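You operate a simulated robot arm through the tools that you are given. There is no shell and no other tool. Be economical: measure what you need, move in short steps, check, and stop when the job is done.

Carry out the task below with a simulated two-armed robot. There is one attempt and no reset: what you move stays moved.

TASK
Pick up the 32 tin from the tool bench top with one hand, pass it to the other hand and put it on the top of the conduit rack. Set down upright: tin.
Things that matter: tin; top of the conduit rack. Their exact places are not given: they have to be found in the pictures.

Only the result counts: the job must be done as asked and must still hold three seconds after the hand-in. Knocking over, shifting, dropping, spilling or breaking anything else fails it.

THE ROBOT
Two 7-joint arms with two-finger grippers on one trunk, on a base that drives. Base frame: it is fixed to the floor where the robot stands at the start and does not move with it; the origin is under the middle of the robot, x ahead of it, y to its left, z up; the surface under the hand at the start is at about z = 0.78. Lengths are in m, angles in rad, forces in N, time in s.
The left shoulder is at the start at [0.024, 0.217, 1.08], the right one opposite. With the tool pointing down near the work surface each hand reaches from about 0.2 to 0.76 m from the robot's upright axis, wherever it stands, measured 20 degrees to its own side. Places, roughly: top of the conduit rack (44x20 cm) [-2.72, -0.82, 0.82]. Payload 2.2 kg a hand.
The TCP of each hand is the grasp point between the finger pads, 0.019 m short of the fingertips. In the tool frame z runs along the fingers and y along their closing line. Largest opening 0.116 m; the body of the gripper starts 0.07 m behind the TCP.
Orientation is told as [roll, pitch, yaw] about the base's x, y, z axes, in that order, counted from this pose: with the fingers straight down and closing along the base's y, the tool's x points along the base's -x, its y along +y and its z along -z.

THE INTERFACE
- The arms move only by the tool nudge_tool. It takes "left_steps", "right_steps" or both (then of equal length, played together; a hand with none holds still); each is a list of rows, each a list of 7 numbers: the shift along the tool's x, y, z in m, then the turn, a rotation vector about the tool's x, y, z in degrees, then the gripper command, from -1 (shut) to 1 (fully open), values between in proportion. In form: [[x, y, z, ax, ay, az, fingers], ...]. A call has 1 to 12 rows; each row shifts and turns the commanded pose from where the row before left it, along the tool's axes as they then stand. A row lasts 0.2 s, in which the tool goes at most 0.05 m and 0.15 rad; a call with a longer step from one row to the next is refused whole, and so is a gripper value outside its range. Where a pose cannot be reached the arm comes as near as it can. A force on the tool above 40 N (or 10 N above the force at the start of the call, whichever is more), or a blocked arm, ends the call early, and 0.2 s more pass. Each finger halts on what it meets, pressing with about 35 N; the grip force reading is that of the motor and also rises with nothing between the fingers. The clock runs only during rows and for 0.2 s after the last one: add rows that do not move to give the fingers time. It gives the time, the measured TCP pose, the force on the tool (base axes), the opening and the grip force at its end, in the units of the frame above (readings bear some noise), with the torque about the TCP (base axes, N m) and any sound that the robot's microphone picked up, and new pictures: "views" is both (left out), scene, wrist or none (wrist: the cameras of the hands that moved).
- Cameras (640 x 400 px; columns grow to the right, rows downward): "scene" is now at [0.1233, 0.0309, 1.243]; the picture's right is [0.34, -0.94, 0.00], its down [-0.61, -0.22, -0.76] and it looks along [0.71, 0.26, -0.65] (base axes); focal length 214 px, centre (320, 200). "left" rides on the left gripper at [0.069, 0.015, -0.097] in its tool frame; the picture's right is [-0.21, 0.98, 0.00], its down [-0.76, -0.17, -0.63] and it looks along [-0.62, -0.14, 0.77] (tool axes); focal length 251 px, centre (320, 200). "right" rides on the right gripper at [0.069, -0.015, -0.096] in its tool frame; the picture's right is [0.21, 0.98, 0.00], its down [-0.76, 0.17, -0.63] and it looks along [-0.62, 0.14, 0.77] (tool axes); focal length 251 px, centre (320, 200).
- move_column(by): slides the trunk up (or, below 0, down) by that many m; the arms and the scene camera ride with it, the base frame stays. It gives what a move gives, with no picture.
- roll_base(legs): drives the robot by 1 to 6 legs, each [ahead, left, turn to the left] in m, m and rad, along the robot's own axes; the way and the turn of a leg run together, so that a leg with both is an arc; at most 1.5 m and 3.142 rad a leg. The arms and the cameras ride along, it lands a little off, and it stops where it bumps. It gives what a move gives, and a new picture of the scene camera.
- turn_head(pan, tilt): turns the head with the scene camera to pan (to the left, within 1.396 rad either way) and tilt (down, from -0.506 to 1.204), counted from straight ahead of the robot. It gives what a move gives, and a new picture of the scene camera.
- locate(camera, pixels): for up to 12 pixels [column, row] of the newest picture of that camera ("zoom" is the newest enlarged one), the place [x, y, z] in the base frame of the surface seen there, good to about 0.002 m. The clock stands still meanwhile.
- enlarge(camera, box): a new picture of the part [left, top, right, bottom] of that camera's present view, enlarged. The clock stands still meanwhile.
- finish_job(): hands the job in; it is judged then, once.

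Go step by step. Measure first, check grasps and placings, and put right what went wrong. The budget is 80 turns and 260 pictures, counting those below and the enlarged ones. Unless the task says otherwise, let go and move clear before handing in, and close with one line.

The tools are called after "Call:" as name(argument=value, ...) on one line, values as JSON. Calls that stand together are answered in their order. nudge_tool: Moves the arms, as the interface text tells. Its arguments: {"type":"object","properties":{"left_steps":{"type":"array"},"right_steps":{"type":"array"},"views":{"type":"string","enum":["both","scene","wrist","none"]}},"required":[]} The other tools are called the same way: move_column (by) slides the trunk up or down; roll_base (legs) drives the base; turn_head (pan, tilt) turns the head that bears the scene camera; locate (camera, pixels) gives the place of the surface under pixels of a picture; enlarge (camera, box) takes an enlarged picture of a part of a camera's view; finish_job () hands the job in.

At the start:

```text
clock: 0.0
left_ee_pos: [0.5201, 0.4009, 1.0648]
left_tool_rot: [-0.001, 0.002, 0.002]
left_contact_force: [0.1, -0.3, -0.5]
left_wrist_torque: [0.0, -0.02, 0.02]
left_grip_width: 0.1159
left_gripper_force: 0.0
right_ee_pos: [0.5355, -0.1052, 1.0937]
right_tool_rot: [-0.001, 0.002, -0.001]
right_contact_force: [0.1, 0.2, 0.8]
right_wrist_torque: [0.01, -0.01, 0.0]
right_grip_width: 0.1159
right_gripper_force: 0.1
trunk travel left (down, up): [-0.225, 0.265]
robot x, y, heading: [0.0006, -0.0008, -0.005]
head pan, tilt: [0.351, 0.703]
```

scene: 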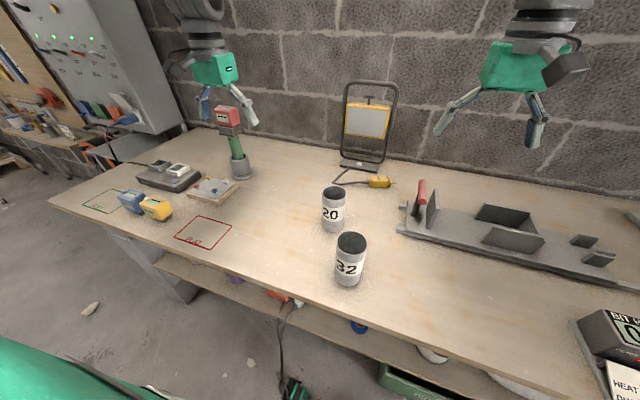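
right: 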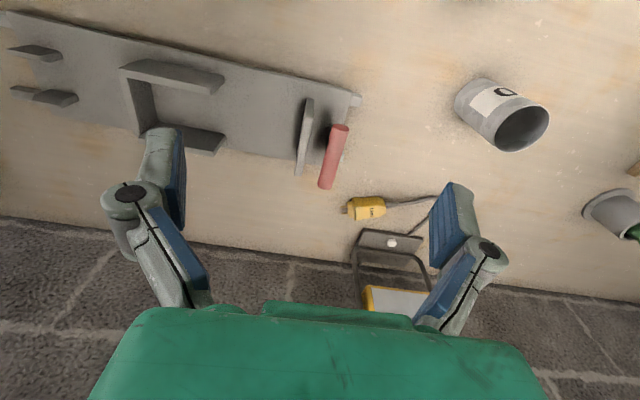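
left: 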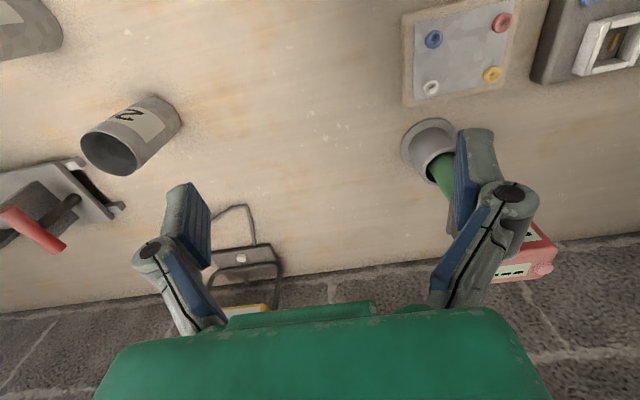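

The 32 tin is at about (349,260) in the scene picture, with the 20 tin behind it at (333,210). I'll measure both and look closer.

Call:
enlarge(camera="scene", box=[270, 160, 430, 300])

Call:
locate(camera="scene", pixels=[[337, 240], [366, 241], [351, 233], [351, 253], [348, 268], [348, 284], [335, 275], [360, 278], [333, 187], [333, 211], [332, 230], [320, 285]])

```text
2.86 times, centred on (350, 230) of scene
```

zoom: 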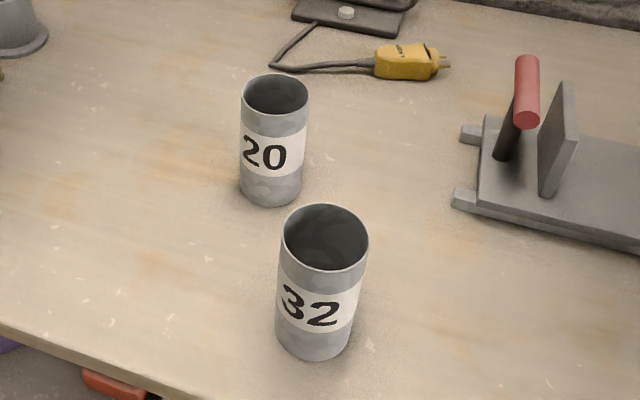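

```text
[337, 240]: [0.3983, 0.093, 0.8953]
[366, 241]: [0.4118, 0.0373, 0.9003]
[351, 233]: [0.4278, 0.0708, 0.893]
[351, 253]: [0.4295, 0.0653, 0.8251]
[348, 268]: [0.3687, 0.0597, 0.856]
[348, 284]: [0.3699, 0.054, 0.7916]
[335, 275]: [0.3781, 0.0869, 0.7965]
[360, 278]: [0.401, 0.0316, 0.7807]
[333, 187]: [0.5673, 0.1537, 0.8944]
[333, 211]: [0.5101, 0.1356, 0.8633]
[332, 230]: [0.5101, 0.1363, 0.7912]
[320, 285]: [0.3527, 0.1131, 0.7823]
```

The 32 tin stands at about (0.400, 0.062), with its rim at z≈0.90 and a diameter of about 0.065. The 20 tin is clear of it at (0.54, 0.144). I'll move the open right hand over the 32 tin.

Call:
nudge_tool(right_steps=[[0.0271, 0.0334, 0, 0, 0, 0, 1], [0.0271, 0.0334, 0, 0, 0, 0, 1], [0.0271, 0.0334, 0, 0, 0, 0, 1], [0.0271, 0.0334, 0, 0, 0, 0, 1], [0.0271, 0.0334, 0, 0, 0, 0, 1], [0, 0, 0.04, 0, 0, 0, 1], [0, 0, 0.04, 0, 0, 0, 1], [0, 0, 0.04, 0, 0, 0, 1], [0, 0, 0, 0, 0, 0, 1]])

```text
clock: 2.0
left_ee_pos: [0.5145, 0.4015, 1.0679]
left_tool_rot: [0.0, -0.003, 0.0]
left_contact_force: [-0.1, -0.5, 0.4]
left_wrist_torque: [-0.01, -0.02, -0.01]
left_grip_width: 0.1158
left_gripper_force: 0.0
right_ee_pos: [0.4036, 0.0586, 0.9969]
right_tool_rot: [0.039, -0.025, -0.014]
right_contact_force: [-0.7, 0.2, -0.3]
right_wrist_torque: [-0.04, -0.03, 0.0]
right_grip_width: 0.1159
right_gripper_force: 0.0
trunk travel left (down, up): [-0.225, 0.265]
robot x, y, heading: [0.0, 0.0024, 0.003]
head pan, tilt: [0.351, 0.703]
```

scene: 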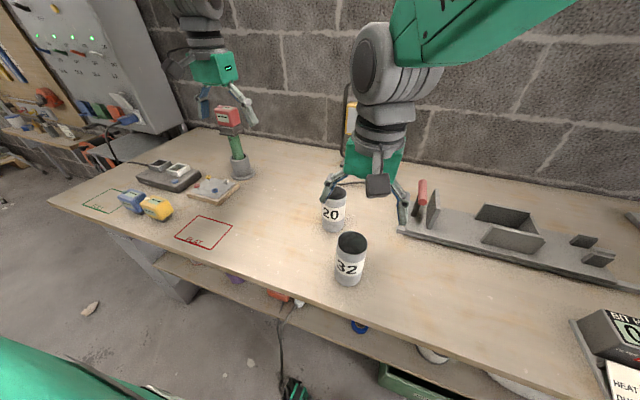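
right: 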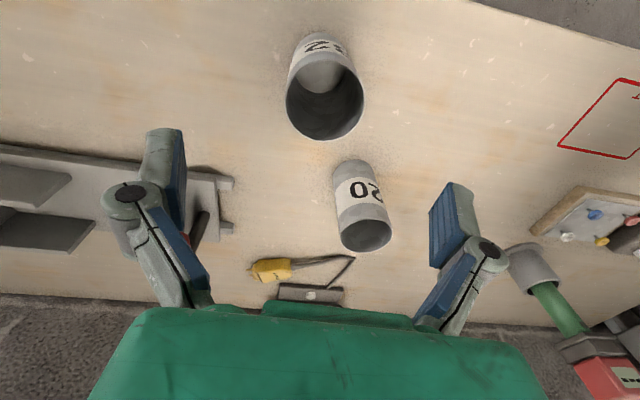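

The readings put the hand above the 32 tin, which shows at (325,95) in the right picture. I'll check the rim exactly.

Call:
locate(camera="right", pixels=[[288, 98], [362, 98], [327, 137], [292, 118], [358, 115], [290, 70], [420, 100]])

Call:
locate(camera="scene", pixels=[[337, 240], [365, 241], [348, 268], [334, 262], [364, 266]])

```text
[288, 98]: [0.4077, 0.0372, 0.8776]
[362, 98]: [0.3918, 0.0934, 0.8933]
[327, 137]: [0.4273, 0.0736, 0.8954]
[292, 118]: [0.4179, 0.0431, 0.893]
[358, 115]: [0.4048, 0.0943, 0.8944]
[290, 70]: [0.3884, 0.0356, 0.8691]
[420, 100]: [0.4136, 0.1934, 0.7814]
```

```text
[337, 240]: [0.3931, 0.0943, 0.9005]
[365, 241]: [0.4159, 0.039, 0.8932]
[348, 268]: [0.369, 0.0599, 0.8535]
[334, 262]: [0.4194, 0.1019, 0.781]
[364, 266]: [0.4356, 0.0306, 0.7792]
```

Centre is about (0.398, 0.066). I'll shift slightly and descend to z≈0.935 to check.

Call:
nudge_tool(right_steps=[[0.005, 0.007, 0, 0, 0, 0, 1], [0, 0, 0.03, 0, 0, 0, 1], [0, 0, 0.03, 0, 0, 0, 1], [0, 0, 0, 0, 0, 0, 1]])

```text
clock: 3.2
left_ee_pos: [0.5127, 0.3998, 1.0698]
left_tool_rot: [0.002, -0.006, 0.001]
left_contact_force: [-0.1, 0.1, -0.5]
left_wrist_torque: [-0.01, 0.02, 0.02]
left_grip_width: 0.1161
left_gripper_force: 0.0
right_ee_pos: [0.4065, 0.0641, 0.9484]
right_tool_rot: [0.071, -0.033, -0.037]
right_contact_force: [-0.8, 0.4, -0.5]
right_wrist_torque: [0.01, 0.0, -0.02]
right_grip_width: 0.1163
right_gripper_force: 0.0
trunk travel left (down, up): [-0.225, 0.265]
robot x, y, heading: [0.0007, -0.0033, -0.003]
head pan, tilt: [0.351, 0.703]
stopped in row 4 (right hand): the arm was blocked; the commanded pose is now the measured one
```

scene: 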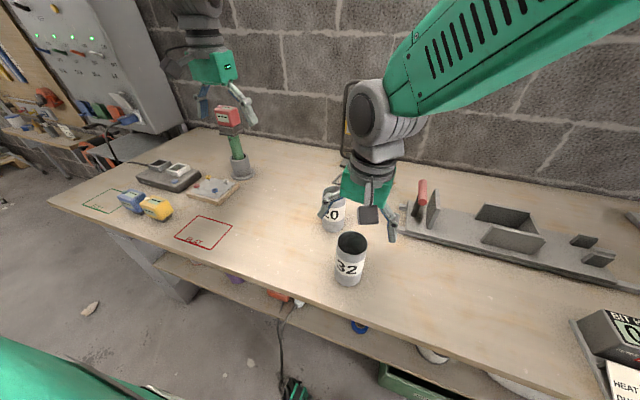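
right: 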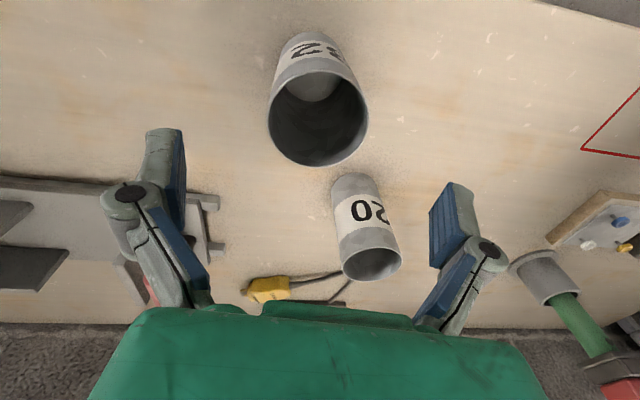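

The right arm is at its limit this close to the body. I'll lift it and then back the base away, so first I'm checking where the red device near the left hand stands.

Call:
locate(camera="scene", pixels=[[228, 110], [240, 170], [155, 208], [175, 175], [215, 185]])

Call:
nudge_tool(right_steps=[[0, 0, -0.04, 0, 0, 0, 1], [-0.02, 0, -0.04, 0, 0, 0, 1], [-0.02, 0, -0.03, 0, 0, 0, 1]], views="none")

```text
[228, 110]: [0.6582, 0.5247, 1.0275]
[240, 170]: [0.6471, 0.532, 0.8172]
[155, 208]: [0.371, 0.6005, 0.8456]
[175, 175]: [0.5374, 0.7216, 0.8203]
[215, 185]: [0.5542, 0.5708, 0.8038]
```

```text
clock: 4.0
left_ee_pos: [0.5125, 0.399, 1.0701]
left_tool_rot: [0.001, -0.006, 0.0]
left_contact_force: [-0.8, 0.9, -0.4]
left_wrist_torque: [-0.02, 0.01, 0.0]
left_grip_width: 0.1161
left_gripper_force: 0.2
right_ee_pos: [0.4422, 0.0542, 1.0587]
right_tool_rot: [0.067, -0.03, -0.036]
right_contact_force: [0.2, 0.0, 0.3]
right_wrist_torque: [0.03, 0.0, -0.02]
right_grip_width: 0.1161
right_gripper_force: 0.0
trunk travel left (down, up): [-0.225, 0.265]
robot x, y, heading: [-0.0025, 0.0011, 0.0]
head pan, tilt: [0.351, 0.703]
```

The device is at x≈0.65, so there's room. I'll back up 0.16 m and then go 0.12 m left.

Call:
roll_base(legs=[[-0.16, 0, 0], [0, 0.12, 0]])

```text
clock: 6.3
left_ee_pos: [0.3537, 0.4761, 1.083]
left_tool_rot: [0.037, -0.002, -0.003]
left_contact_force: [0.1, -1.7, 0.1]
left_wrist_torque: [0.15, 0.06, 0.03]
left_grip_width: 0.1161
left_gripper_force: 0.1
right_ee_pos: [0.2842, 0.1333, 1.0613]
right_tool_rot: [0.103, -0.03, -0.038]
right_contact_force: [-0.6, -1.6, -0.1]
right_wrist_torque: [0.15, 0.04, -0.01]
right_grip_width: 0.1162
right_gripper_force: 0.1
trunk travel left (down, up): [-0.225, 0.265]
robot x, y, heading: [-0.1617, 0.1127, -0.002]
head pan, tilt: [0.351, 0.703]
```

scene: 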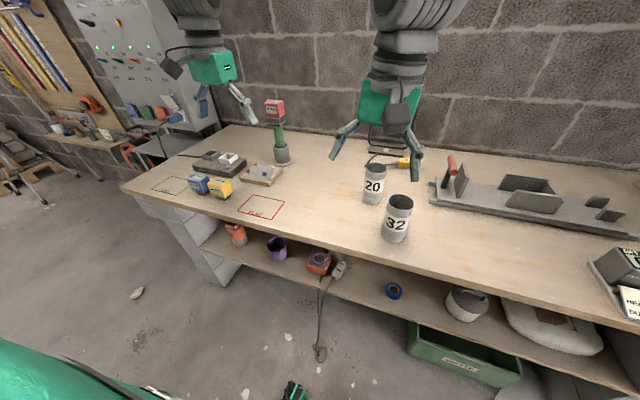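

Now the right hand goes back over the tin and I straighten its small tilt.

Call:
nudge_tool(right_steps=[[0, 0, 0, 3.8, 1.7, -2.1, 1], [-0.039, -0.022, 0, 0, 0, 0, 1], [-0.039, -0.022, 0, 0, 0, 0, 1], [-0.038, -0.022, 0, 0, 0, 0, 1], [0, 0, 0.03, 0, 0, 0, 1], [0, 0, 0.03, 0, 0, 0, 1], [0, 0, 0, 0, 0, 0, 1], [0, 0, 0, 0, 0, 0, 1]])

```text
clock: 8.1
left_ee_pos: [0.3491, 0.5013, 1.0749]
left_tool_rot: [0.013, -0.008, -0.002]
left_contact_force: [1.2, 0.1, -0.1]
left_wrist_torque: [0.05, 0.02, -0.03]
left_grip_width: 0.1159
left_gripper_force: 0.0
right_ee_pos: [0.3998, 0.0834, 1.0094]
right_tool_rot: [0.033, -0.007, -0.018]
right_contact_force: [0.3, -0.8, 1.3]
right_wrist_torque: [0.11, -0.01, 0.01]
right_grip_width: 0.1159
right_gripper_force: 0.1
trunk travel left (down, up): [-0.225, 0.265]
robot x, y, heading: [-0.1615, 0.1092, 0.005]
head pan, tilt: [0.351, 0.703]
```

scene: 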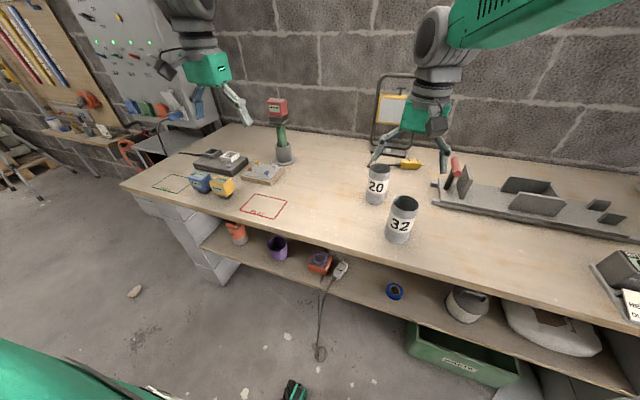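
right: 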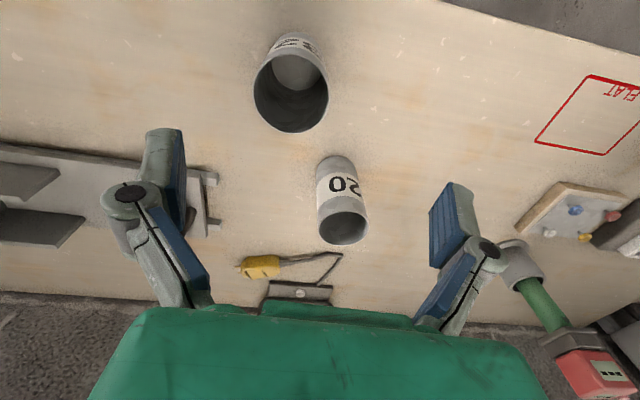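

The right hand is about 0.017 m too far left. I'll correct that and settle.

Call:
nudge_tool(right_steps=[[0.001, -0.017, 0, 1.9, 0, -1, 1], [0, 0, 0.03, 0, 0, 0, 1], [0, 0, 0, 0, 0, 0, 1], [0, 0, 0, 0, 0, 0, 1], [0, 0, 0, 0, 0, 0, 1]], views="wrist")

```text
clock: 9.3
left_ee_pos: [0.3482, 0.5336, 1.064]
left_tool_rot: [-0.015, -0.008, 0.001]
left_contact_force: [-1.2, 0.0, -0.5]
left_wrist_torque: [-0.08, -0.02, 0.03]
left_grip_width: 0.116
left_gripper_force: 0.0
right_ee_pos: [0.3946, 0.1041, 0.966]
right_tool_rot: [-0.051, 0.002, 0.021]
right_contact_force: [-0.6, 1.3, -2.2]
right_wrist_torque: [-0.11, -0.05, 0.02]
right_grip_width: 0.1157
right_gripper_force: 0.0
trunk travel left (down, up): [-0.225, 0.265]
robot x, y, heading: [-0.1656, 0.1152, 0.0]
head pan, tilt: [0.351, 0.703]
```

right: 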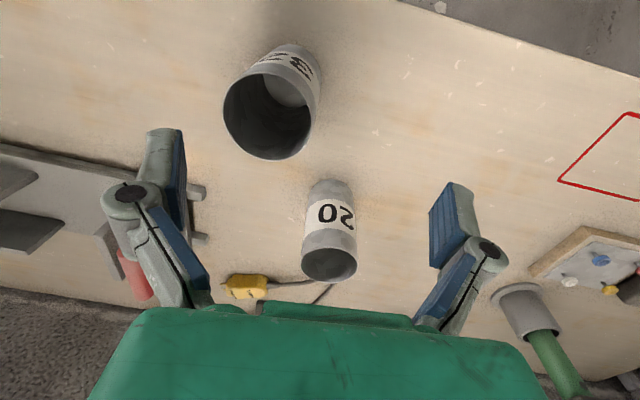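

Both hands are still swaying after the drive, since the left hand moved too without a command. I'll wait for it to settle.

Call:
nudge_tool(right_steps=[[0, 0, 0, 0, 0, 0, 1], [0, 0, 0, 0, 0, 0, 1], [0, 0, 0, 0, 0, 0, 1], [0, 0, 0, 0, 0, 0, 1], [0, 0, 0, 0, 0, 0, 1], [0, 0, 0, 0, 0, 0, 1], [0, 0, 0, 0, 0, 0, 1], [0, 0, 0, 0, 0, 0, 1]], views="none")

Call:
nudge_tool(right_steps=[[0, 0, 0, 0, 0, 0, 1], [0, 0, 0, 0, 0, 0, 1], [0, 0, 0, 0, 0, 0, 1], [0, 0, 0, 0, 0, 0, 1]], views="none")

```text
clock: 11.1
left_ee_pos: [0.3486, 0.5115, 1.0714]
left_tool_rot: [0.003, -0.011, -0.001]
left_contact_force: [-0.2, 0.3, 0.0]
left_wrist_torque: [0.02, 0.02, -0.01]
left_grip_width: 0.1161
left_gripper_force: 0.1
right_ee_pos: [0.3951, 0.0828, 0.9695]
right_tool_rot: [-0.035, -0.002, 0.023]
right_contact_force: [-0.5, 0.3, 0.3]
right_wrist_torque: [-0.06, -0.01, 0.04]
right_grip_width: 0.1157
right_gripper_force: 0.1
trunk travel left (down, up): [-0.225, 0.265]
robot x, y, heading: [-0.1592, 0.116, 0.002]
head pan, tilt: [0.351, 0.703]
```

```text
clock: 12.1
left_ee_pos: [0.3499, 0.4944, 1.0767]
left_tool_rot: [0.018, -0.011, -0.002]
left_contact_force: [0.8, -0.9, 1.1]
left_wrist_torque: [0.07, 0.0, -0.01]
left_grip_width: 0.116
left_gripper_force: 0.0
right_ee_pos: [0.3956, 0.0654, 0.9714]
right_tool_rot: [-0.018, -0.003, 0.015]
right_contact_force: [-0.1, -0.4, 0.0]
right_wrist_torque: [0.04, -0.04, 0.01]
right_grip_width: 0.1158
right_gripper_force: 0.0
trunk travel left (down, up): [-0.225, 0.265]
robot x, y, heading: [-0.1586, 0.106, 0.001]
head pan, tilt: [0.351, 0.703]
```

The sway is still there, so I'll wait longer.

Call:
nudge_tool(right_steps=[[0, 0, 0, 0, 0, 0, 1], [0, 0, 0, 0, 0, 0, 1], [0, 0, 0, 0, 0, 0, 1], [0, 0, 0, 0, 0, 0, 1], [0, 0, 0, 0, 0, 0, 1], [0, 0, 0, 0, 0, 0, 1], [0, 0, 0, 0, 0, 0, 1], [0, 0, 0, 0, 0, 0, 1], [0, 0, 0, 0, 0, 0, 1], [0, 0, 0, 0, 0, 0, 1], [0, 0, 0, 0, 0, 0, 1], [0, 0, 0, 0, 0, 0, 1]], views="none")

Call:
nudge_tool(right_steps=[[0, 0, 0, 0, 0, 0, 1], [0, 0, 0, 0, 0, 0, 1], [0, 0, 0, 0, 0, 0, 1], [0, 0, 0, 0, 0, 0, 1], [0, 0, 0, 0, 0, 0, 1], [0, 0, 0, 0, 0, 0, 1], [0, 0, 0, 0, 0, 0, 1], [0, 0, 0, 0, 0, 0, 1], [0, 0, 0, 0, 0, 0, 1], [0, 0, 0, 0, 0, 0, 1], [0, 0, 0, 0, 0, 0, 1], [0, 0, 0, 0, 0, 0, 1]], views="none")

Call:
nudge_tool(right_steps=[[0, 0, 0, 0, 0, 0, 1], [0, 0, 0, 0, 0, 0, 1], [0, 0, 0, 0, 0, 0, 1], [0, 0, 0, 0, 0, 0, 1]], views="wrist")

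```text
clock: 14.7
left_ee_pos: [0.3494, 0.5019, 1.0749]
left_tool_rot: [0.012, -0.008, -0.004]
left_contact_force: [0.2, -0.7, -0.1]
left_wrist_torque: [0.02, -0.02, -0.01]
left_grip_width: 0.1162
left_gripper_force: 0.1
right_ee_pos: [0.3966, 0.0717, 0.9724]
right_tool_rot: [-0.019, -0.007, 0.009]
right_contact_force: [0.0, 0.0, -0.1]
right_wrist_torque: [0.01, -0.04, -0.01]
right_grip_width: 0.1159
right_gripper_force: 0.1
trunk travel left (down, up): [-0.225, 0.265]
robot x, y, heading: [-0.1595, 0.1108, -0.003]
head pan, tilt: [0.351, 0.703]
```

```text
clock: 17.3
left_ee_pos: [0.349, 0.509, 1.0728]
left_tool_rot: [0.005, -0.009, -0.002]
left_contact_force: [-0.5, 0.6, 0.3]
left_wrist_torque: [0.01, 0.01, 0.0]
left_grip_width: 0.1161
left_gripper_force: 0.1
right_ee_pos: [0.3973, 0.0786, 0.9718]
right_tool_rot: [-0.024, -0.007, 0.011]
right_contact_force: [0.4, 0.4, 0.0]
right_wrist_torque: [0.06, 0.0, -0.04]
right_grip_width: 0.1158
right_gripper_force: 0.2
trunk travel left (down, up): [-0.225, 0.265]
robot x, y, heading: [-0.1591, 0.1115, 0.0]
head pan, tilt: [0.351, 0.703]
```

```text
clock: 18.3
left_ee_pos: [0.3488, 0.5123, 1.0718]
left_tool_rot: [0.003, -0.009, -0.003]
left_contact_force: [-0.9, -0.6, 1.5]
left_wrist_torque: [-0.01, 0.0, 0.0]
left_grip_width: 0.1163
left_gripper_force: 0.0
right_ee_pos: [0.3969, 0.0808, 0.9725]
right_tool_rot: [-0.025, -0.005, 0.011]
right_contact_force: [-0.2, 0.1, 0.1]
right_wrist_torque: [0.0, 0.0, 0.03]
right_grip_width: 0.1161
right_gripper_force: 0.1
trunk travel left (down, up): [-0.225, 0.265]
robot x, y, heading: [-0.1606, 0.1138, 0.002]
head pan, tilt: [0.351, 0.703]
```

right: 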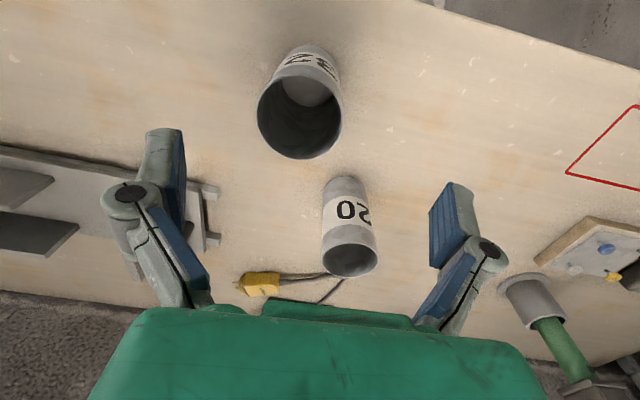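

Nearly still now, with the hand 0.014 m left of the tin. I'll shift right, level it and descend a little.

Call:
nudge_tool(right_steps=[[-0.002, -0.015, 0, -1.4, 0, 0.6, 1], [0, 0, 0.015, 0, 0, 0, 1], [0, 0, 0.015, 0, 0, 0, 1], [0, 0, 0, 0, 0, 0, 1], [0, 0, 0, 0, 0, 0, 1], [0, 0, 0, 0, 0, 0, 1]], views="wrist")

```text
clock: 19.7
left_ee_pos: [0.3493, 0.5125, 1.0721]
left_tool_rot: [0.002, -0.009, -0.001]
left_contact_force: [0.6, 0.8, -0.4]
left_wrist_torque: [0.0, -0.01, 0.0]
left_grip_width: 0.1158
left_gripper_force: 0.1
right_ee_pos: [0.398, 0.0696, 0.9408]
right_tool_rot: [-0.01, -0.005, 0.008]
right_contact_force: [-0.2, 0.3, 0.5]
right_wrist_torque: [0.03, 0.01, 0.02]
right_grip_width: 0.116
right_gripper_force: 0.1
trunk travel left (down, up): [-0.225, 0.265]
robot x, y, heading: [-0.1598, 0.1144, -0.001]
head pan, tilt: [0.351, 0.703]
```

right: 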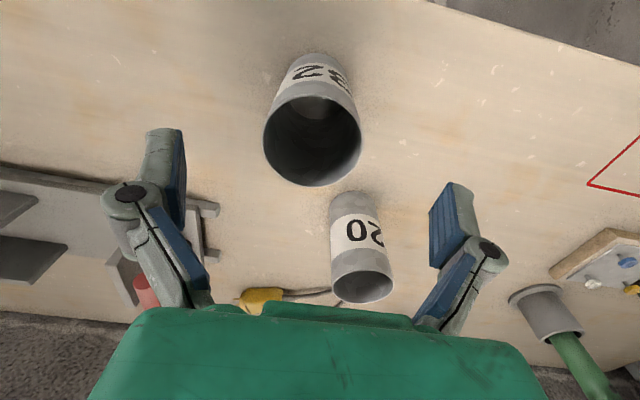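

The tin rim is centred near column 313, between the fingers. I'll recheck it once before descending.

Call:
locate(camera="right", pixels=[[265, 140], [361, 140], [312, 184], [280, 172], [345, 172]])

```text
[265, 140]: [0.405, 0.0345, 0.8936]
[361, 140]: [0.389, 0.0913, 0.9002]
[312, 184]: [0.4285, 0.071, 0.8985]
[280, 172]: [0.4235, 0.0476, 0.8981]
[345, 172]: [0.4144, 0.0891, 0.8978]
```

Call:
nudge_tool(right_steps=[[-0.001, -0.005, 0.01, 0, 0, 0, 1], [0, 0, 0.02, 0, 0, 0, 1], [0, 0, 0.02, 0, 0, 0, 1], [0, 0, 0.015, 0, 0, 0, 1], [0, 0, 0, 0, 0, 0, 1], [0, 0, 0, 0, 0, 0, 1], [0, 0, 0, 0, 0, 0, 1]])

```text
clock: 21.3
left_ee_pos: [0.3482, 0.5132, 1.0717]
left_tool_rot: [0.004, -0.009, 0.0]
left_contact_force: [0.0, 1.3, 0.5]
left_wrist_torque: [0.0, 0.03, 0.01]
left_grip_width: 0.1159
left_gripper_force: 0.0
right_ee_pos: [0.3993, 0.0637, 0.876]
right_tool_rot: [-0.007, -0.005, 0.007]
right_contact_force: [-0.1, 0.3, 0.9]
right_wrist_torque: [0.02, -0.01, -0.04]
right_grip_width: 0.1161
right_gripper_force: 0.1
trunk travel left (down, up): [-0.225, 0.265]
robot x, y, heading: [-0.1626, 0.112, -0.004]
head pan, tilt: [0.351, 0.703]
```

scene: 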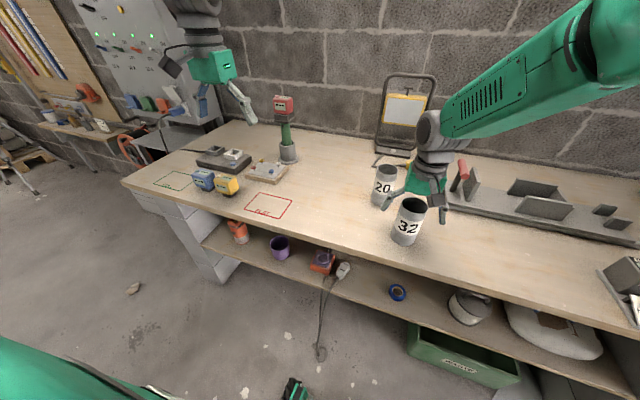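
right: 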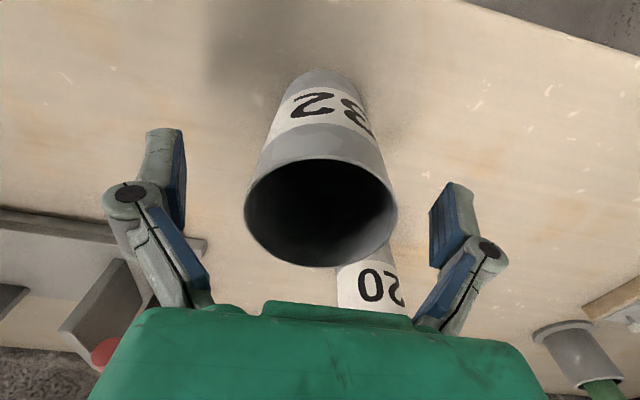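

The tin is between the fingers and the 20 tin is clear of them. Closing now.

Call:
nudge_tool(right_steps=[[0, 0, 0, 0, 0, 0, 0.2], [0, 0, 0, 0, 0, 0, 0], [0, 0, 0, 0, 0, 0, -1], [0, 0, 0, 0, 0, 0, -1], [0, 0, 0, 0, 0, 0, -1]], views="wrist")

```text
clock: 22.5
left_ee_pos: [0.3478, 0.512, 1.0719]
left_tool_rot: [0.002, -0.008, -0.001]
left_contact_force: [0.5, 0.1, -0.8]
left_wrist_torque: [0.01, -0.01, -0.03]
left_grip_width: 0.1163
left_gripper_force: 0.1
right_ee_pos: [0.3989, 0.0642, 0.8773]
right_tool_rot: [-0.008, -0.007, 0.007]
right_contact_force: [-0.2, 0.4, 0.8]
right_wrist_torque: [0.0, -0.01, 0.02]
right_grip_width: 0.0605
right_gripper_force: 34.9
trunk travel left (down, up): [-0.225, 0.265]
robot x, y, heading: [-0.1607, 0.1159, -0.002]
head pan, tilt: [0.351, 0.703]
```

right: 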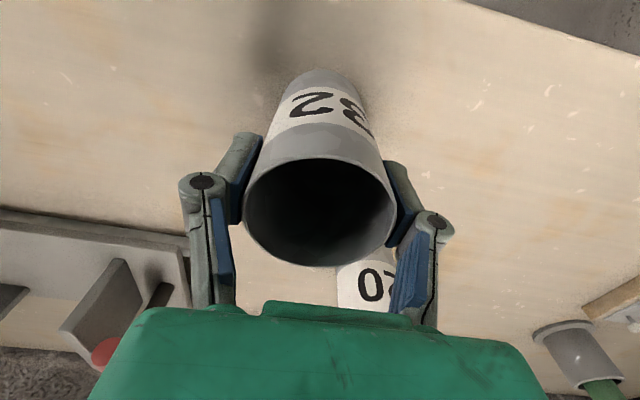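

The grip holds at 0.0605 m. Lifting.

Call:
nudge_tool(right_steps=[[0, 0, -0.02, 0, 0, 0, -1], [0, 0, -0.03, 0, 0, 0, -1], [0, 0, -0.04, 0, 0, 0, -1], [0, 0, -0.04, 0, 0, 0, -1], [0, 0, -0.04, 0, 0, 0, -1], [0, 0, -0.03, 0, 0, 0, -1], [0, 0, 0, 0, 0, 0, -1], [0, 0, 0, 0, 0, 0, -1]])

```text
clock: 24.3
left_ee_pos: [0.349, 0.5132, 1.0713]
left_tool_rot: [0.003, -0.01, -0.002]
left_contact_force: [0.1, 0.0, 0.5]
left_wrist_torque: [-0.03, 0.01, -0.01]
left_grip_width: 0.1158
left_gripper_force: 0.1
right_ee_pos: [0.398, 0.0658, 1.0762]
right_tool_rot: [-0.007, -0.005, 0.008]
right_contact_force: [-0.6, 0.9, -1.1]
right_wrist_torque: [-0.01, 0.01, 0.01]
right_grip_width: 0.0603
right_gripper_force: 35.5
trunk travel left (down, up): [-0.225, 0.265]
robot x, y, heading: [-0.1593, 0.111, 0.003]
head pan, tilt: [0.351, 0.703]
```

scene: 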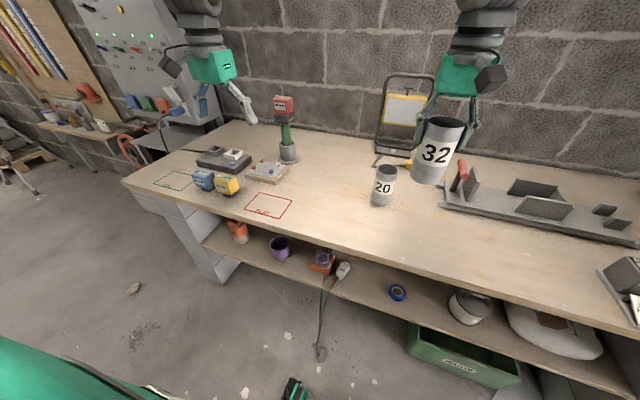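
right: 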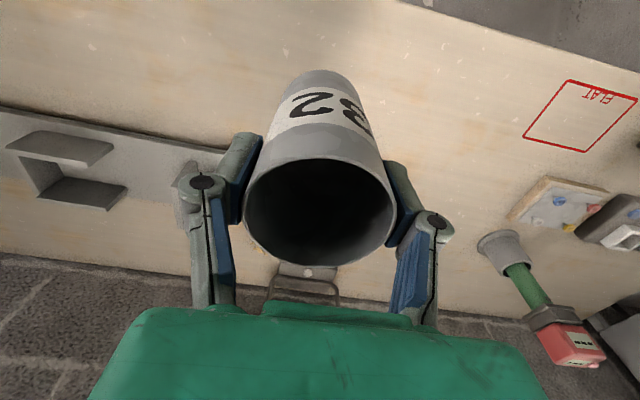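

The tin is held, with its bottom at about z=0.98. I'll back away from the bench for a clear handover space and look to the right rear on the way.

Call:
roll_base(legs=[[-0.25, 0, 0]])

Call:
turn_head(pan=-1.39, tilt=0.45)

Call:
turn_head(pan=1.39, tilt=0.45)

```text
clock: 26.1
left_ee_pos: [0.0971, 0.5145, 1.0708]
left_tool_rot: [0.001, -0.008, 0.004]
left_contact_force: [-0.2, -0.5, -0.1]
left_wrist_torque: [0.02, -0.03, 0.01]
left_grip_width: 0.1159
left_gripper_force: 0.0
right_ee_pos: [0.1494, 0.0679, 1.0751]
right_tool_rot: [-0.011, -0.005, 0.013]
right_contact_force: [-0.1, -0.2, -1.0]
right_wrist_torque: [0.03, -0.03, 0.02]
right_grip_width: 0.0603
right_gripper_force: 35.3
trunk travel left (down, up): [-0.225, 0.265]
robot x, y, heading: [-0.4072, 0.1103, 0.01]
head pan, tilt: [0.351, 0.703]
```

scene: 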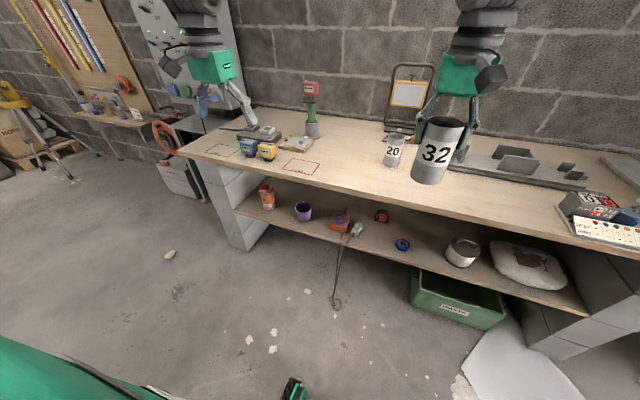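

```text
clock: 27.9
left_ee_pos: [0.0937, 0.5135, 1.0733]
left_tool_rot: [0.005, -0.012, 0.006]
left_contact_force: [-0.7, 0.4, 0.1]
left_wrist_torque: [-0.03, 0.02, -0.03]
left_grip_width: 0.1157
left_gripper_force: 0.0
right_ee_pos: [0.1456, 0.0682, 1.0779]
right_tool_rot: [-0.008, -0.01, 0.012]
right_contact_force: [0.8, -0.2, -0.3]
right_wrist_torque: [0.0, -0.01, -0.03]
right_grip_width: 0.0604
right_gripper_force: 35.2
trunk travel left (down, up): [-0.225, 0.265]
robot x, y, heading: [-0.4125, 0.1113, 0.011]
head pan, tilt: [-1.389, 0.45]
```

scene: 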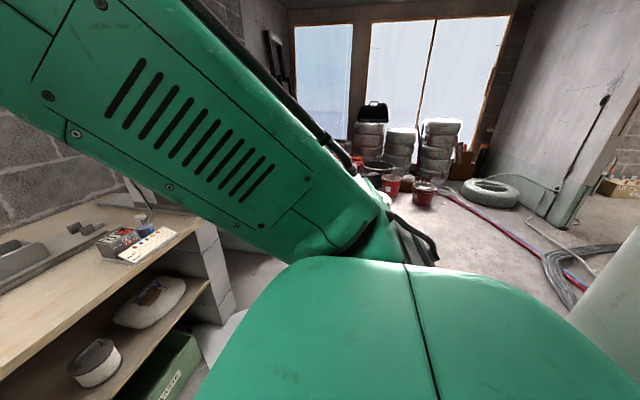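

```text
clock: 30.3
left_ee_pos: [0.0935, 0.5136, 1.0729]
left_tool_rot: [0.004, -0.013, 0.006]
left_contact_force: [0.2, -0.2, 0.7]
left_wrist_torque: [-0.01, -0.03, -0.01]
left_grip_width: 0.1163
left_gripper_force: 0.1
right_ee_pos: [0.1461, 0.0671, 1.0779]
right_tool_rot: [-0.007, -0.009, 0.011]
right_contact_force: [-0.2, 0.3, -0.5]
right_wrist_torque: [-0.01, -0.03, 0.01]
right_grip_width: 0.0602
right_gripper_force: 35.1
trunk travel left (down, up): [-0.225, 0.265]
robot x, y, heading: [-0.4115, 0.1122, 0.009]
head pan, tilt: [1.389, 0.45]
```

scene: 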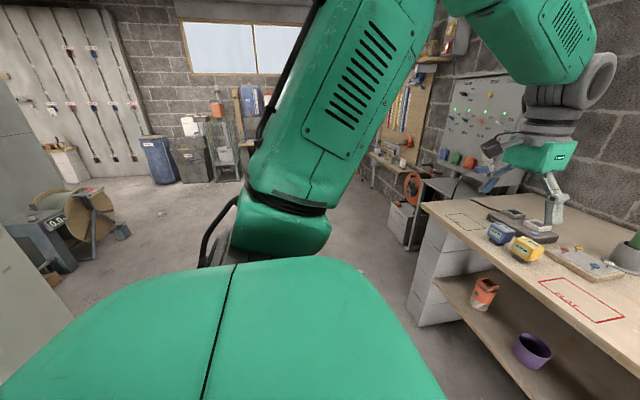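

It's clear around the robot for a turn. I'll set the head ahead and turn left to see what's behind.

Call:
turn_head(pan=0.6, tilt=0.5)

Call:
roll_base(legs=[[-0.1, 0, 0], [0, 0, 1.5]])

```text
clock: 31.4
left_ee_pos: [0.0937, 0.5123, 1.0742]
left_tool_rot: [0.003, -0.013, 0.006]
left_contact_force: [-0.5, 1.1, -0.1]
left_wrist_torque: [0.03, -0.01, -0.03]
left_grip_width: 0.1161
left_gripper_force: 0.0
right_ee_pos: [0.145, 0.0671, 1.0773]
right_tool_rot: [-0.008, -0.008, 0.012]
right_contact_force: [0.3, -0.8, -0.6]
right_wrist_torque: [-0.03, -0.01, -0.01]
right_grip_width: 0.0604
right_gripper_force: 34.5
trunk travel left (down, up): [-0.225, 0.265]
robot x, y, heading: [-0.4116, 0.1144, 0.008]
head pan, tilt: [0.6, 0.499]
```

scene: 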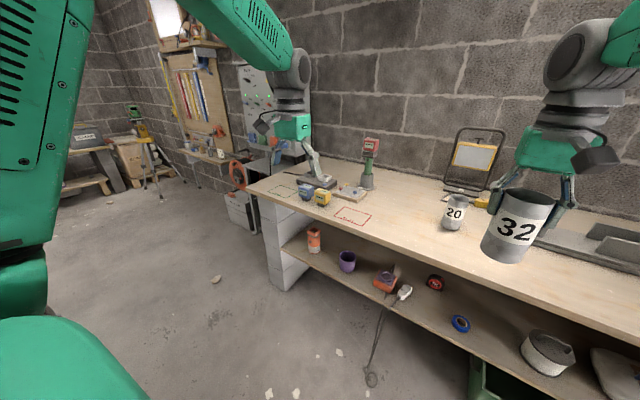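

```text
clock: 36.2
left_ee_pos: [-0.8652, 0.6485, 1.0738]
left_tool_rot: [0.005, -0.013, 1.486]
left_contact_force: [0.6, 0.7, -0.5]
left_wrist_torque: [0.01, 0.0, 0.01]
left_grip_width: 0.1162
left_gripper_force: 0.1
right_ee_pos: [-0.4167, 0.6604, 1.0777]
right_tool_rot: [-0.007, -0.008, 1.495]
right_contact_force: [-0.1, -0.1, -1.3]
right_wrist_torque: [-0.01, 0.01, 0.01]
right_grip_width: 0.06
right_gripper_force: 34.4
trunk travel left (down, up): [-0.225, 0.265]
robot x, y, heading: [-0.5091, 0.1109, 1.488]
head pan, tilt: [0.6, 0.499]
```

scene: 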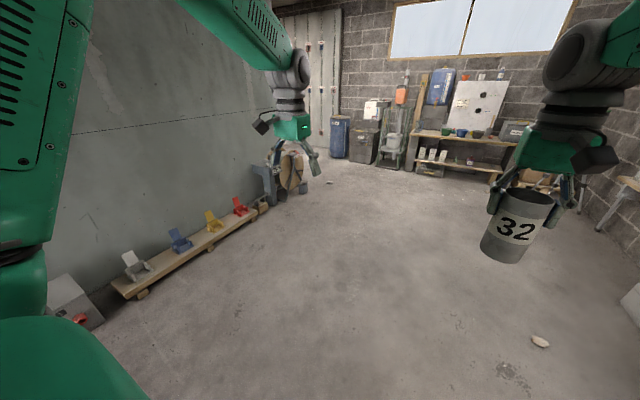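

There's a grey wall on the left. I'll measure it and turn further to see the rack.

Call:
locate(camera="scene", pixels=[[150, 120], [240, 120], [130, 290], [240, 215], [70, 300], [300, 170]])

Call:
turn_head(pan=1.39, tilt=0.5)

```text
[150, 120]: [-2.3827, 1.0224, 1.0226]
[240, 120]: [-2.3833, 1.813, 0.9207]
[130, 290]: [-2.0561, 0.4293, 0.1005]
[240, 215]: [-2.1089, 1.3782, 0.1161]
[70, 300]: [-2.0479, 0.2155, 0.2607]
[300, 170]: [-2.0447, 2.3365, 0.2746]
```

```text
clock: 37.3
left_ee_pos: [-0.8655, 0.645, 1.0755]
left_tool_rot: [0.004, -0.014, 1.487]
left_contact_force: [-0.2, -0.1, -0.5]
left_wrist_torque: [0.02, -0.03, -0.01]
left_grip_width: 0.1158
left_gripper_force: 0.1
right_ee_pos: [-0.4161, 0.6582, 1.0802]
right_tool_rot: [-0.006, -0.012, 1.495]
right_contact_force: [0.3, 0.0, -0.8]
right_wrist_torque: [0.02, 0.0, -0.02]
right_grip_width: 0.0603
right_gripper_force: 34.9
trunk travel left (down, up): [-0.225, 0.265]
robot x, y, heading: [-0.5118, 0.1117, 1.491]
head pan, tilt: [1.389, 0.499]
```

scene: 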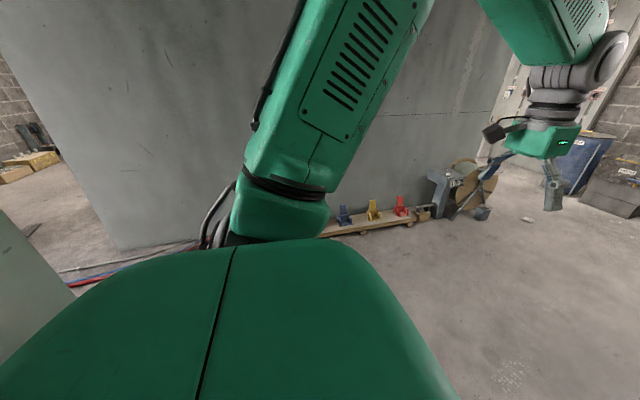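

Call:
locate(camera="scene", pixels=[[118, 245], [30, 100], [80, 170], [15, 280], [50, 160], [90, 275], [35, 200]])

Call:
roll_base(legs=[[0, 0, 1.3]])

Call:
turn_head(pan=0.3, tilt=0.45)

```text
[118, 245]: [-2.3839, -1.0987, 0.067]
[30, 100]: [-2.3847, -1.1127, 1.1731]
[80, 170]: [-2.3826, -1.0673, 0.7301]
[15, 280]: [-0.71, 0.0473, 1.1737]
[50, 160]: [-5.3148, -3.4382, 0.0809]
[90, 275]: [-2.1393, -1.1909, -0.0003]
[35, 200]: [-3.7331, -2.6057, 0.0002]
```

```text
clock: 40.9
left_ee_pos: [-1.1211, -0.0805, 1.0757]
left_tool_rot: [0.006, -0.016, 2.778]
left_contact_force: [-1.2, -0.6, -0.4]
left_wrist_torque: [-0.01, 0.01, 0.01]
left_grip_width: 0.1159
left_gripper_force: 0.0
right_ee_pos: [-1.008, 0.3551, 1.08]
right_tool_rot: [-0.005, -0.011, 2.785]
right_contact_force: [0.2, 0.1, -0.9]
right_wrist_torque: [0.01, -0.01, -0.02]
right_grip_width: 0.0602
right_gripper_force: 35.0
trunk travel left (down, up): [-0.225, 0.265]
robot x, y, heading: [-0.5088, 0.1107, 2.779]
head pan, tilt: [1.389, 0.499]
```

scene: 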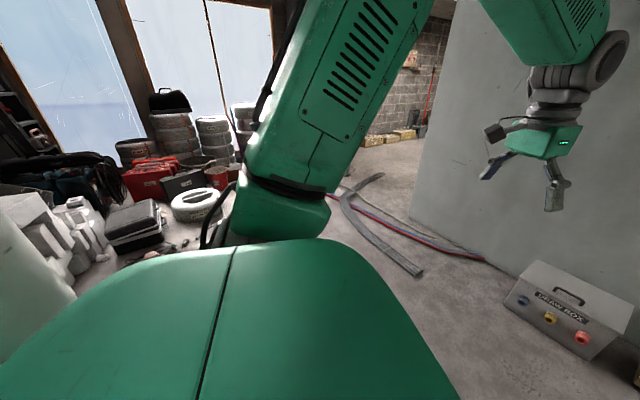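

```text
clock: 42.3
left_ee_pos: [-1.1183, -0.0819, 1.0768]
left_tool_rot: [0.007, -0.018, 2.777]
left_contact_force: [0.2, 0.9, -0.1]
left_wrist_torque: [0.0, 0.0, -0.02]
left_grip_width: 0.1159
left_gripper_force: 0.1
right_ee_pos: [-1.0044, 0.354, 1.0816]
right_tool_rot: [-0.006, -0.012, 2.785]
right_contact_force: [-0.6, 0.7, -0.3]
right_wrist_torque: [0.02, 0.0, 0.04]
right_grip_width: 0.0602
right_gripper_force: 35.0
trunk travel left (down, up): [-0.225, 0.265]
robot x, y, heading: [-0.5083, 0.11, 2.78]
head pan, tilt: [0.3, 0.45]
```

scene: 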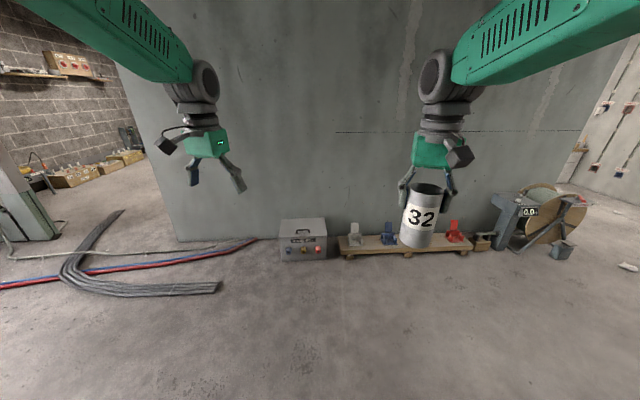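

The rack must be behind this grey partition, whose near end is at y≈-1.1. There's free space here, so I'll hand over now. First I'll turn the left hand so its fingers point forward, to the right and slightly down.

Call:
nudge_tool(left_steps=[[0, 0, 0, 0, 0, 8, 1], [0, 0, 0, 0, 0, 8, 1], [0, 0, 0, 0, 0, 8, 1], [0, 0, 0, 0, 0, 8, 1], [0, 0, 0, 0, 0, 8, 1], [0, 0, 0, 0, -8, 0, 1], [0, 0, 0, 0, -8, 0, 1], [0, 0, 0, 0, -8, 0, 1], [0, 0, 0, 0, -8, 0, 1], [0, 0, 0, 0, -8, 0, 1], [0, 0, 0, 0, -8, 0, 1], [0, 0, 0, 0, -7, 0, 1]])

```text
clock: 44.9
left_ee_pos: [-1.1162, -0.0853, 1.0719]
left_tool_rot: [0.023, -0.973, 2.063]
left_contact_force: [-0.1, -0.3, -0.3]
left_wrist_torque: [0.04, 0.03, -0.01]
left_grip_width: 0.1159
left_gripper_force: 0.1
left hand out of reach, approached as far as the arm can: row 9
right_ee_pos: [-1.0087, 0.3484, 1.0809]
right_tool_rot: [-0.01, -0.014, 2.785]
right_contact_force: [-0.2, -0.5, -0.8]
right_wrist_torque: [0.05, -0.05, 0.0]
right_grip_width: 0.0603
right_gripper_force: 34.5
trunk travel left (down, up): [-0.225, 0.265]
robot x, y, heading: [-0.5096, 0.1104, 2.78]
head pan, tilt: [0.3, 0.45]
```

scene: 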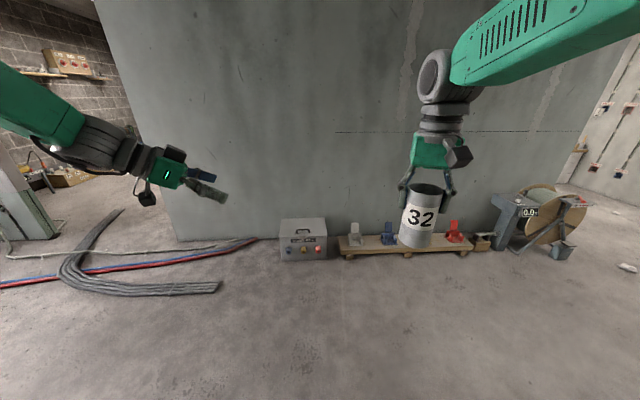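
left: 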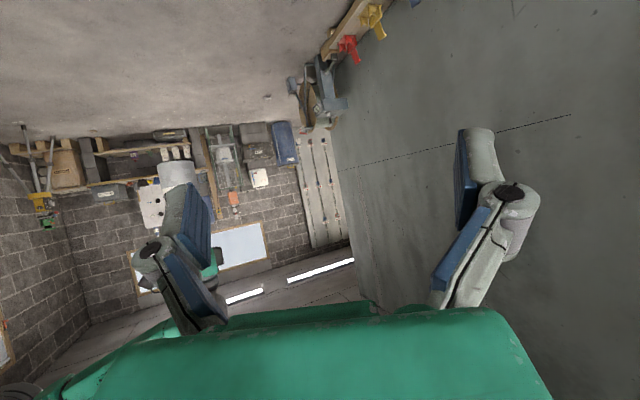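

The left hand took the pose well. Next I'll bring it to a pre-grasp 0.14 m short of the tin's lower half.

Call:
nudge_tool(left_steps=[[-0.0085, -0.0374, 0.0232, 0, 0, 0, 1], [-0.0085, -0.0374, 0.0232, 0, 0, 0, 1], [-0.0085, -0.0374, 0.0232, 0, 0, 0, 1], [-0.0085, -0.0374, 0.0232, 0, 0, 0, 1], [-0.0085, -0.0374, 0.0232, 0, 0, 0, 1], [-0.0085, -0.0374, 0.0232, 0, 0, 0, 1], [-0.0085, -0.0374, 0.0232, 0, 0, 0, 1], [-0.0085, -0.0374, 0.0232, 0, 0, 0, 1], [0, 0, 0, 0, 0, 0, 1], [0, 0, 0, 0, 0, 0, 1]])

```text
clock: 47.1
left_ee_pos: [-0.9466, 0.2391, 1.0244]
left_tool_rot: [0.017, -0.977, 2.068]
left_contact_force: [-0.1, -0.2, 0.3]
left_wrist_torque: [-0.02, -0.01, -0.01]
left_grip_width: 0.1162
left_gripper_force: 0.0
right_ee_pos: [-1.0023, 0.3604, 1.0807]
right_tool_rot: [0.0, -0.015, 2.782]
right_contact_force: [0.5, 0.7, -0.2]
right_wrist_torque: [0.0, 0.0, -0.01]
right_grip_width: 0.0603
right_gripper_force: 34.8
trunk travel left (down, up): [-0.225, 0.265]
robot x, y, heading: [-0.5143, 0.1119, 2.785]
head pan, tilt: [0.3, 0.45]
```

scene: 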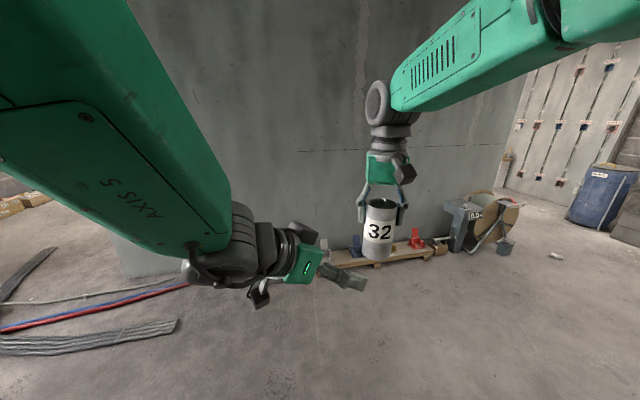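
left: 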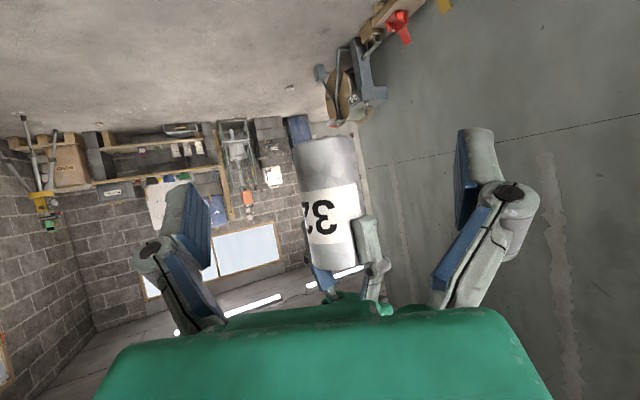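

The tin appears between the left fingers at (330,205). I'll settle, then measure the tin from the left camera.

Call:
nudge_tool(left_steps=[[0, 0, 0, 0, 0, 0, 1], [0, 0, 0, 0, 0, 0, 1], [0, 0, 0, 0, 0, 0, 1], [0, 0, 0, 0, 0, 0, 1], [0, 0, 0, 0, 0, 0, 1], [0, 0, 0, 0, 0, 0, 1], [0, 0, 0, 0, 0, 0, 1], [0, 0, 0, 0, 0, 0, 1]], views="wrist")

Call:
locate(camera="left", pixels=[[326, 150], [328, 200], [330, 250], [302, 160], [352, 160], [307, 210], [350, 200], [326, 140]])

```text
clock: 48.9
left_ee_pos: [-0.9478, 0.235, 1.0239]
left_tool_rot: [0.013, -0.975, 2.068]
left_contact_force: [-0.2, 0.0, 0.6]
left_wrist_torque: [0.01, -0.03, 0.02]
left_grip_width: 0.116
left_gripper_force: 0.1
right_ee_pos: [-1.0048, 0.3553, 1.0816]
right_tool_rot: [-0.003, -0.013, 2.785]
right_contact_force: [-0.5, 0.4, -1.5]
right_wrist_torque: [0.0, 0.01, 0.01]
right_grip_width: 0.0603
right_gripper_force: 35.3
trunk travel left (down, up): [-0.225, 0.265]
robot x, y, heading: [-0.5136, 0.1105, 2.78]
head pan, tilt: [0.3, 0.45]
```

left: 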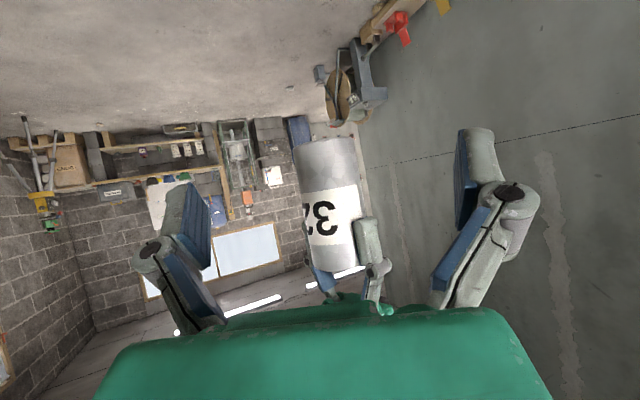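

```text
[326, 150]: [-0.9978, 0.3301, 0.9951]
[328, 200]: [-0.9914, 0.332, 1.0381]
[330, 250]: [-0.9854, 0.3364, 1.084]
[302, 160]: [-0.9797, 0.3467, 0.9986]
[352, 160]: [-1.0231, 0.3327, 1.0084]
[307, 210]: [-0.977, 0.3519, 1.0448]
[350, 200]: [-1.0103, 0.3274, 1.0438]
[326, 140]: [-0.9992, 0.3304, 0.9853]
```

The tin centre is at about (-1.005, 0.356), matching the right TCP. I'll advance the left hand around its lower half.

Call:
nudge_tool(left_steps=[[-0.0105, -0.0076, 0.016, 0, 0, 0, 1], [-0.0126, 0, 0.0191, 0, 0, 0, 1], [-0.0126, 0, 0.0191, 0, 0, 0, 1], [-0.0126, 0, 0.0191, 0, 0, 0, 1], [-0.0126, 0, 0.0191, 0, 0, 0, 1], [-0.0126, 0, 0.0191, 0, 0, 0, 1], [0, 0, 0, 0, 0, 0, 1], [0, 0, 0, 0, 0, 0, 1], [0, 0, 0, 0, 0, 0, 1]])

```text
clock: 50.9
left_ee_pos: [-1.0119, 0.3508, 1.0418]
left_tool_rot: [-0.002, -1.005, 2.099]
left_contact_force: [0.3, 0.6, 0.3]
left_wrist_torque: [-0.02, 0.02, 0.0]
left_grip_width: 0.1161
left_gripper_force: 0.1
right_ee_pos: [-1.0046, 0.354, 1.081]
right_tool_rot: [-0.004, -0.014, 2.785]
right_contact_force: [-0.5, -0.3, -0.2]
right_wrist_torque: [0.01, 0.02, 0.03]
right_grip_width: 0.0603
right_gripper_force: 34.8
trunk travel left (down, up): [-0.225, 0.265]
robot x, y, heading: [-0.513, 0.1118, 2.784]
head pan, tilt: [0.3, 0.45]
```

scene: 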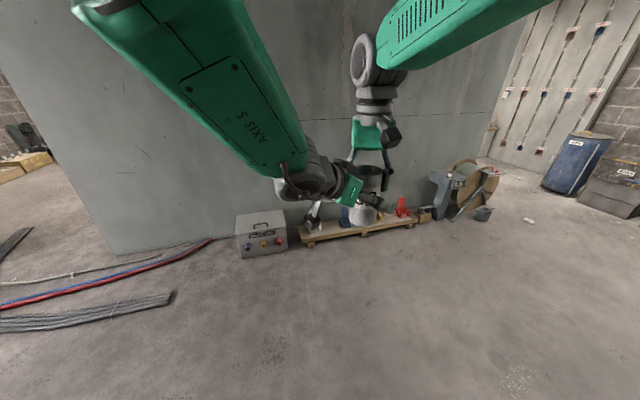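
left: 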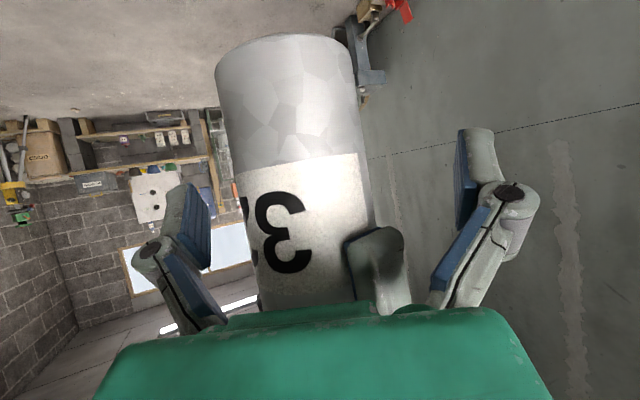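

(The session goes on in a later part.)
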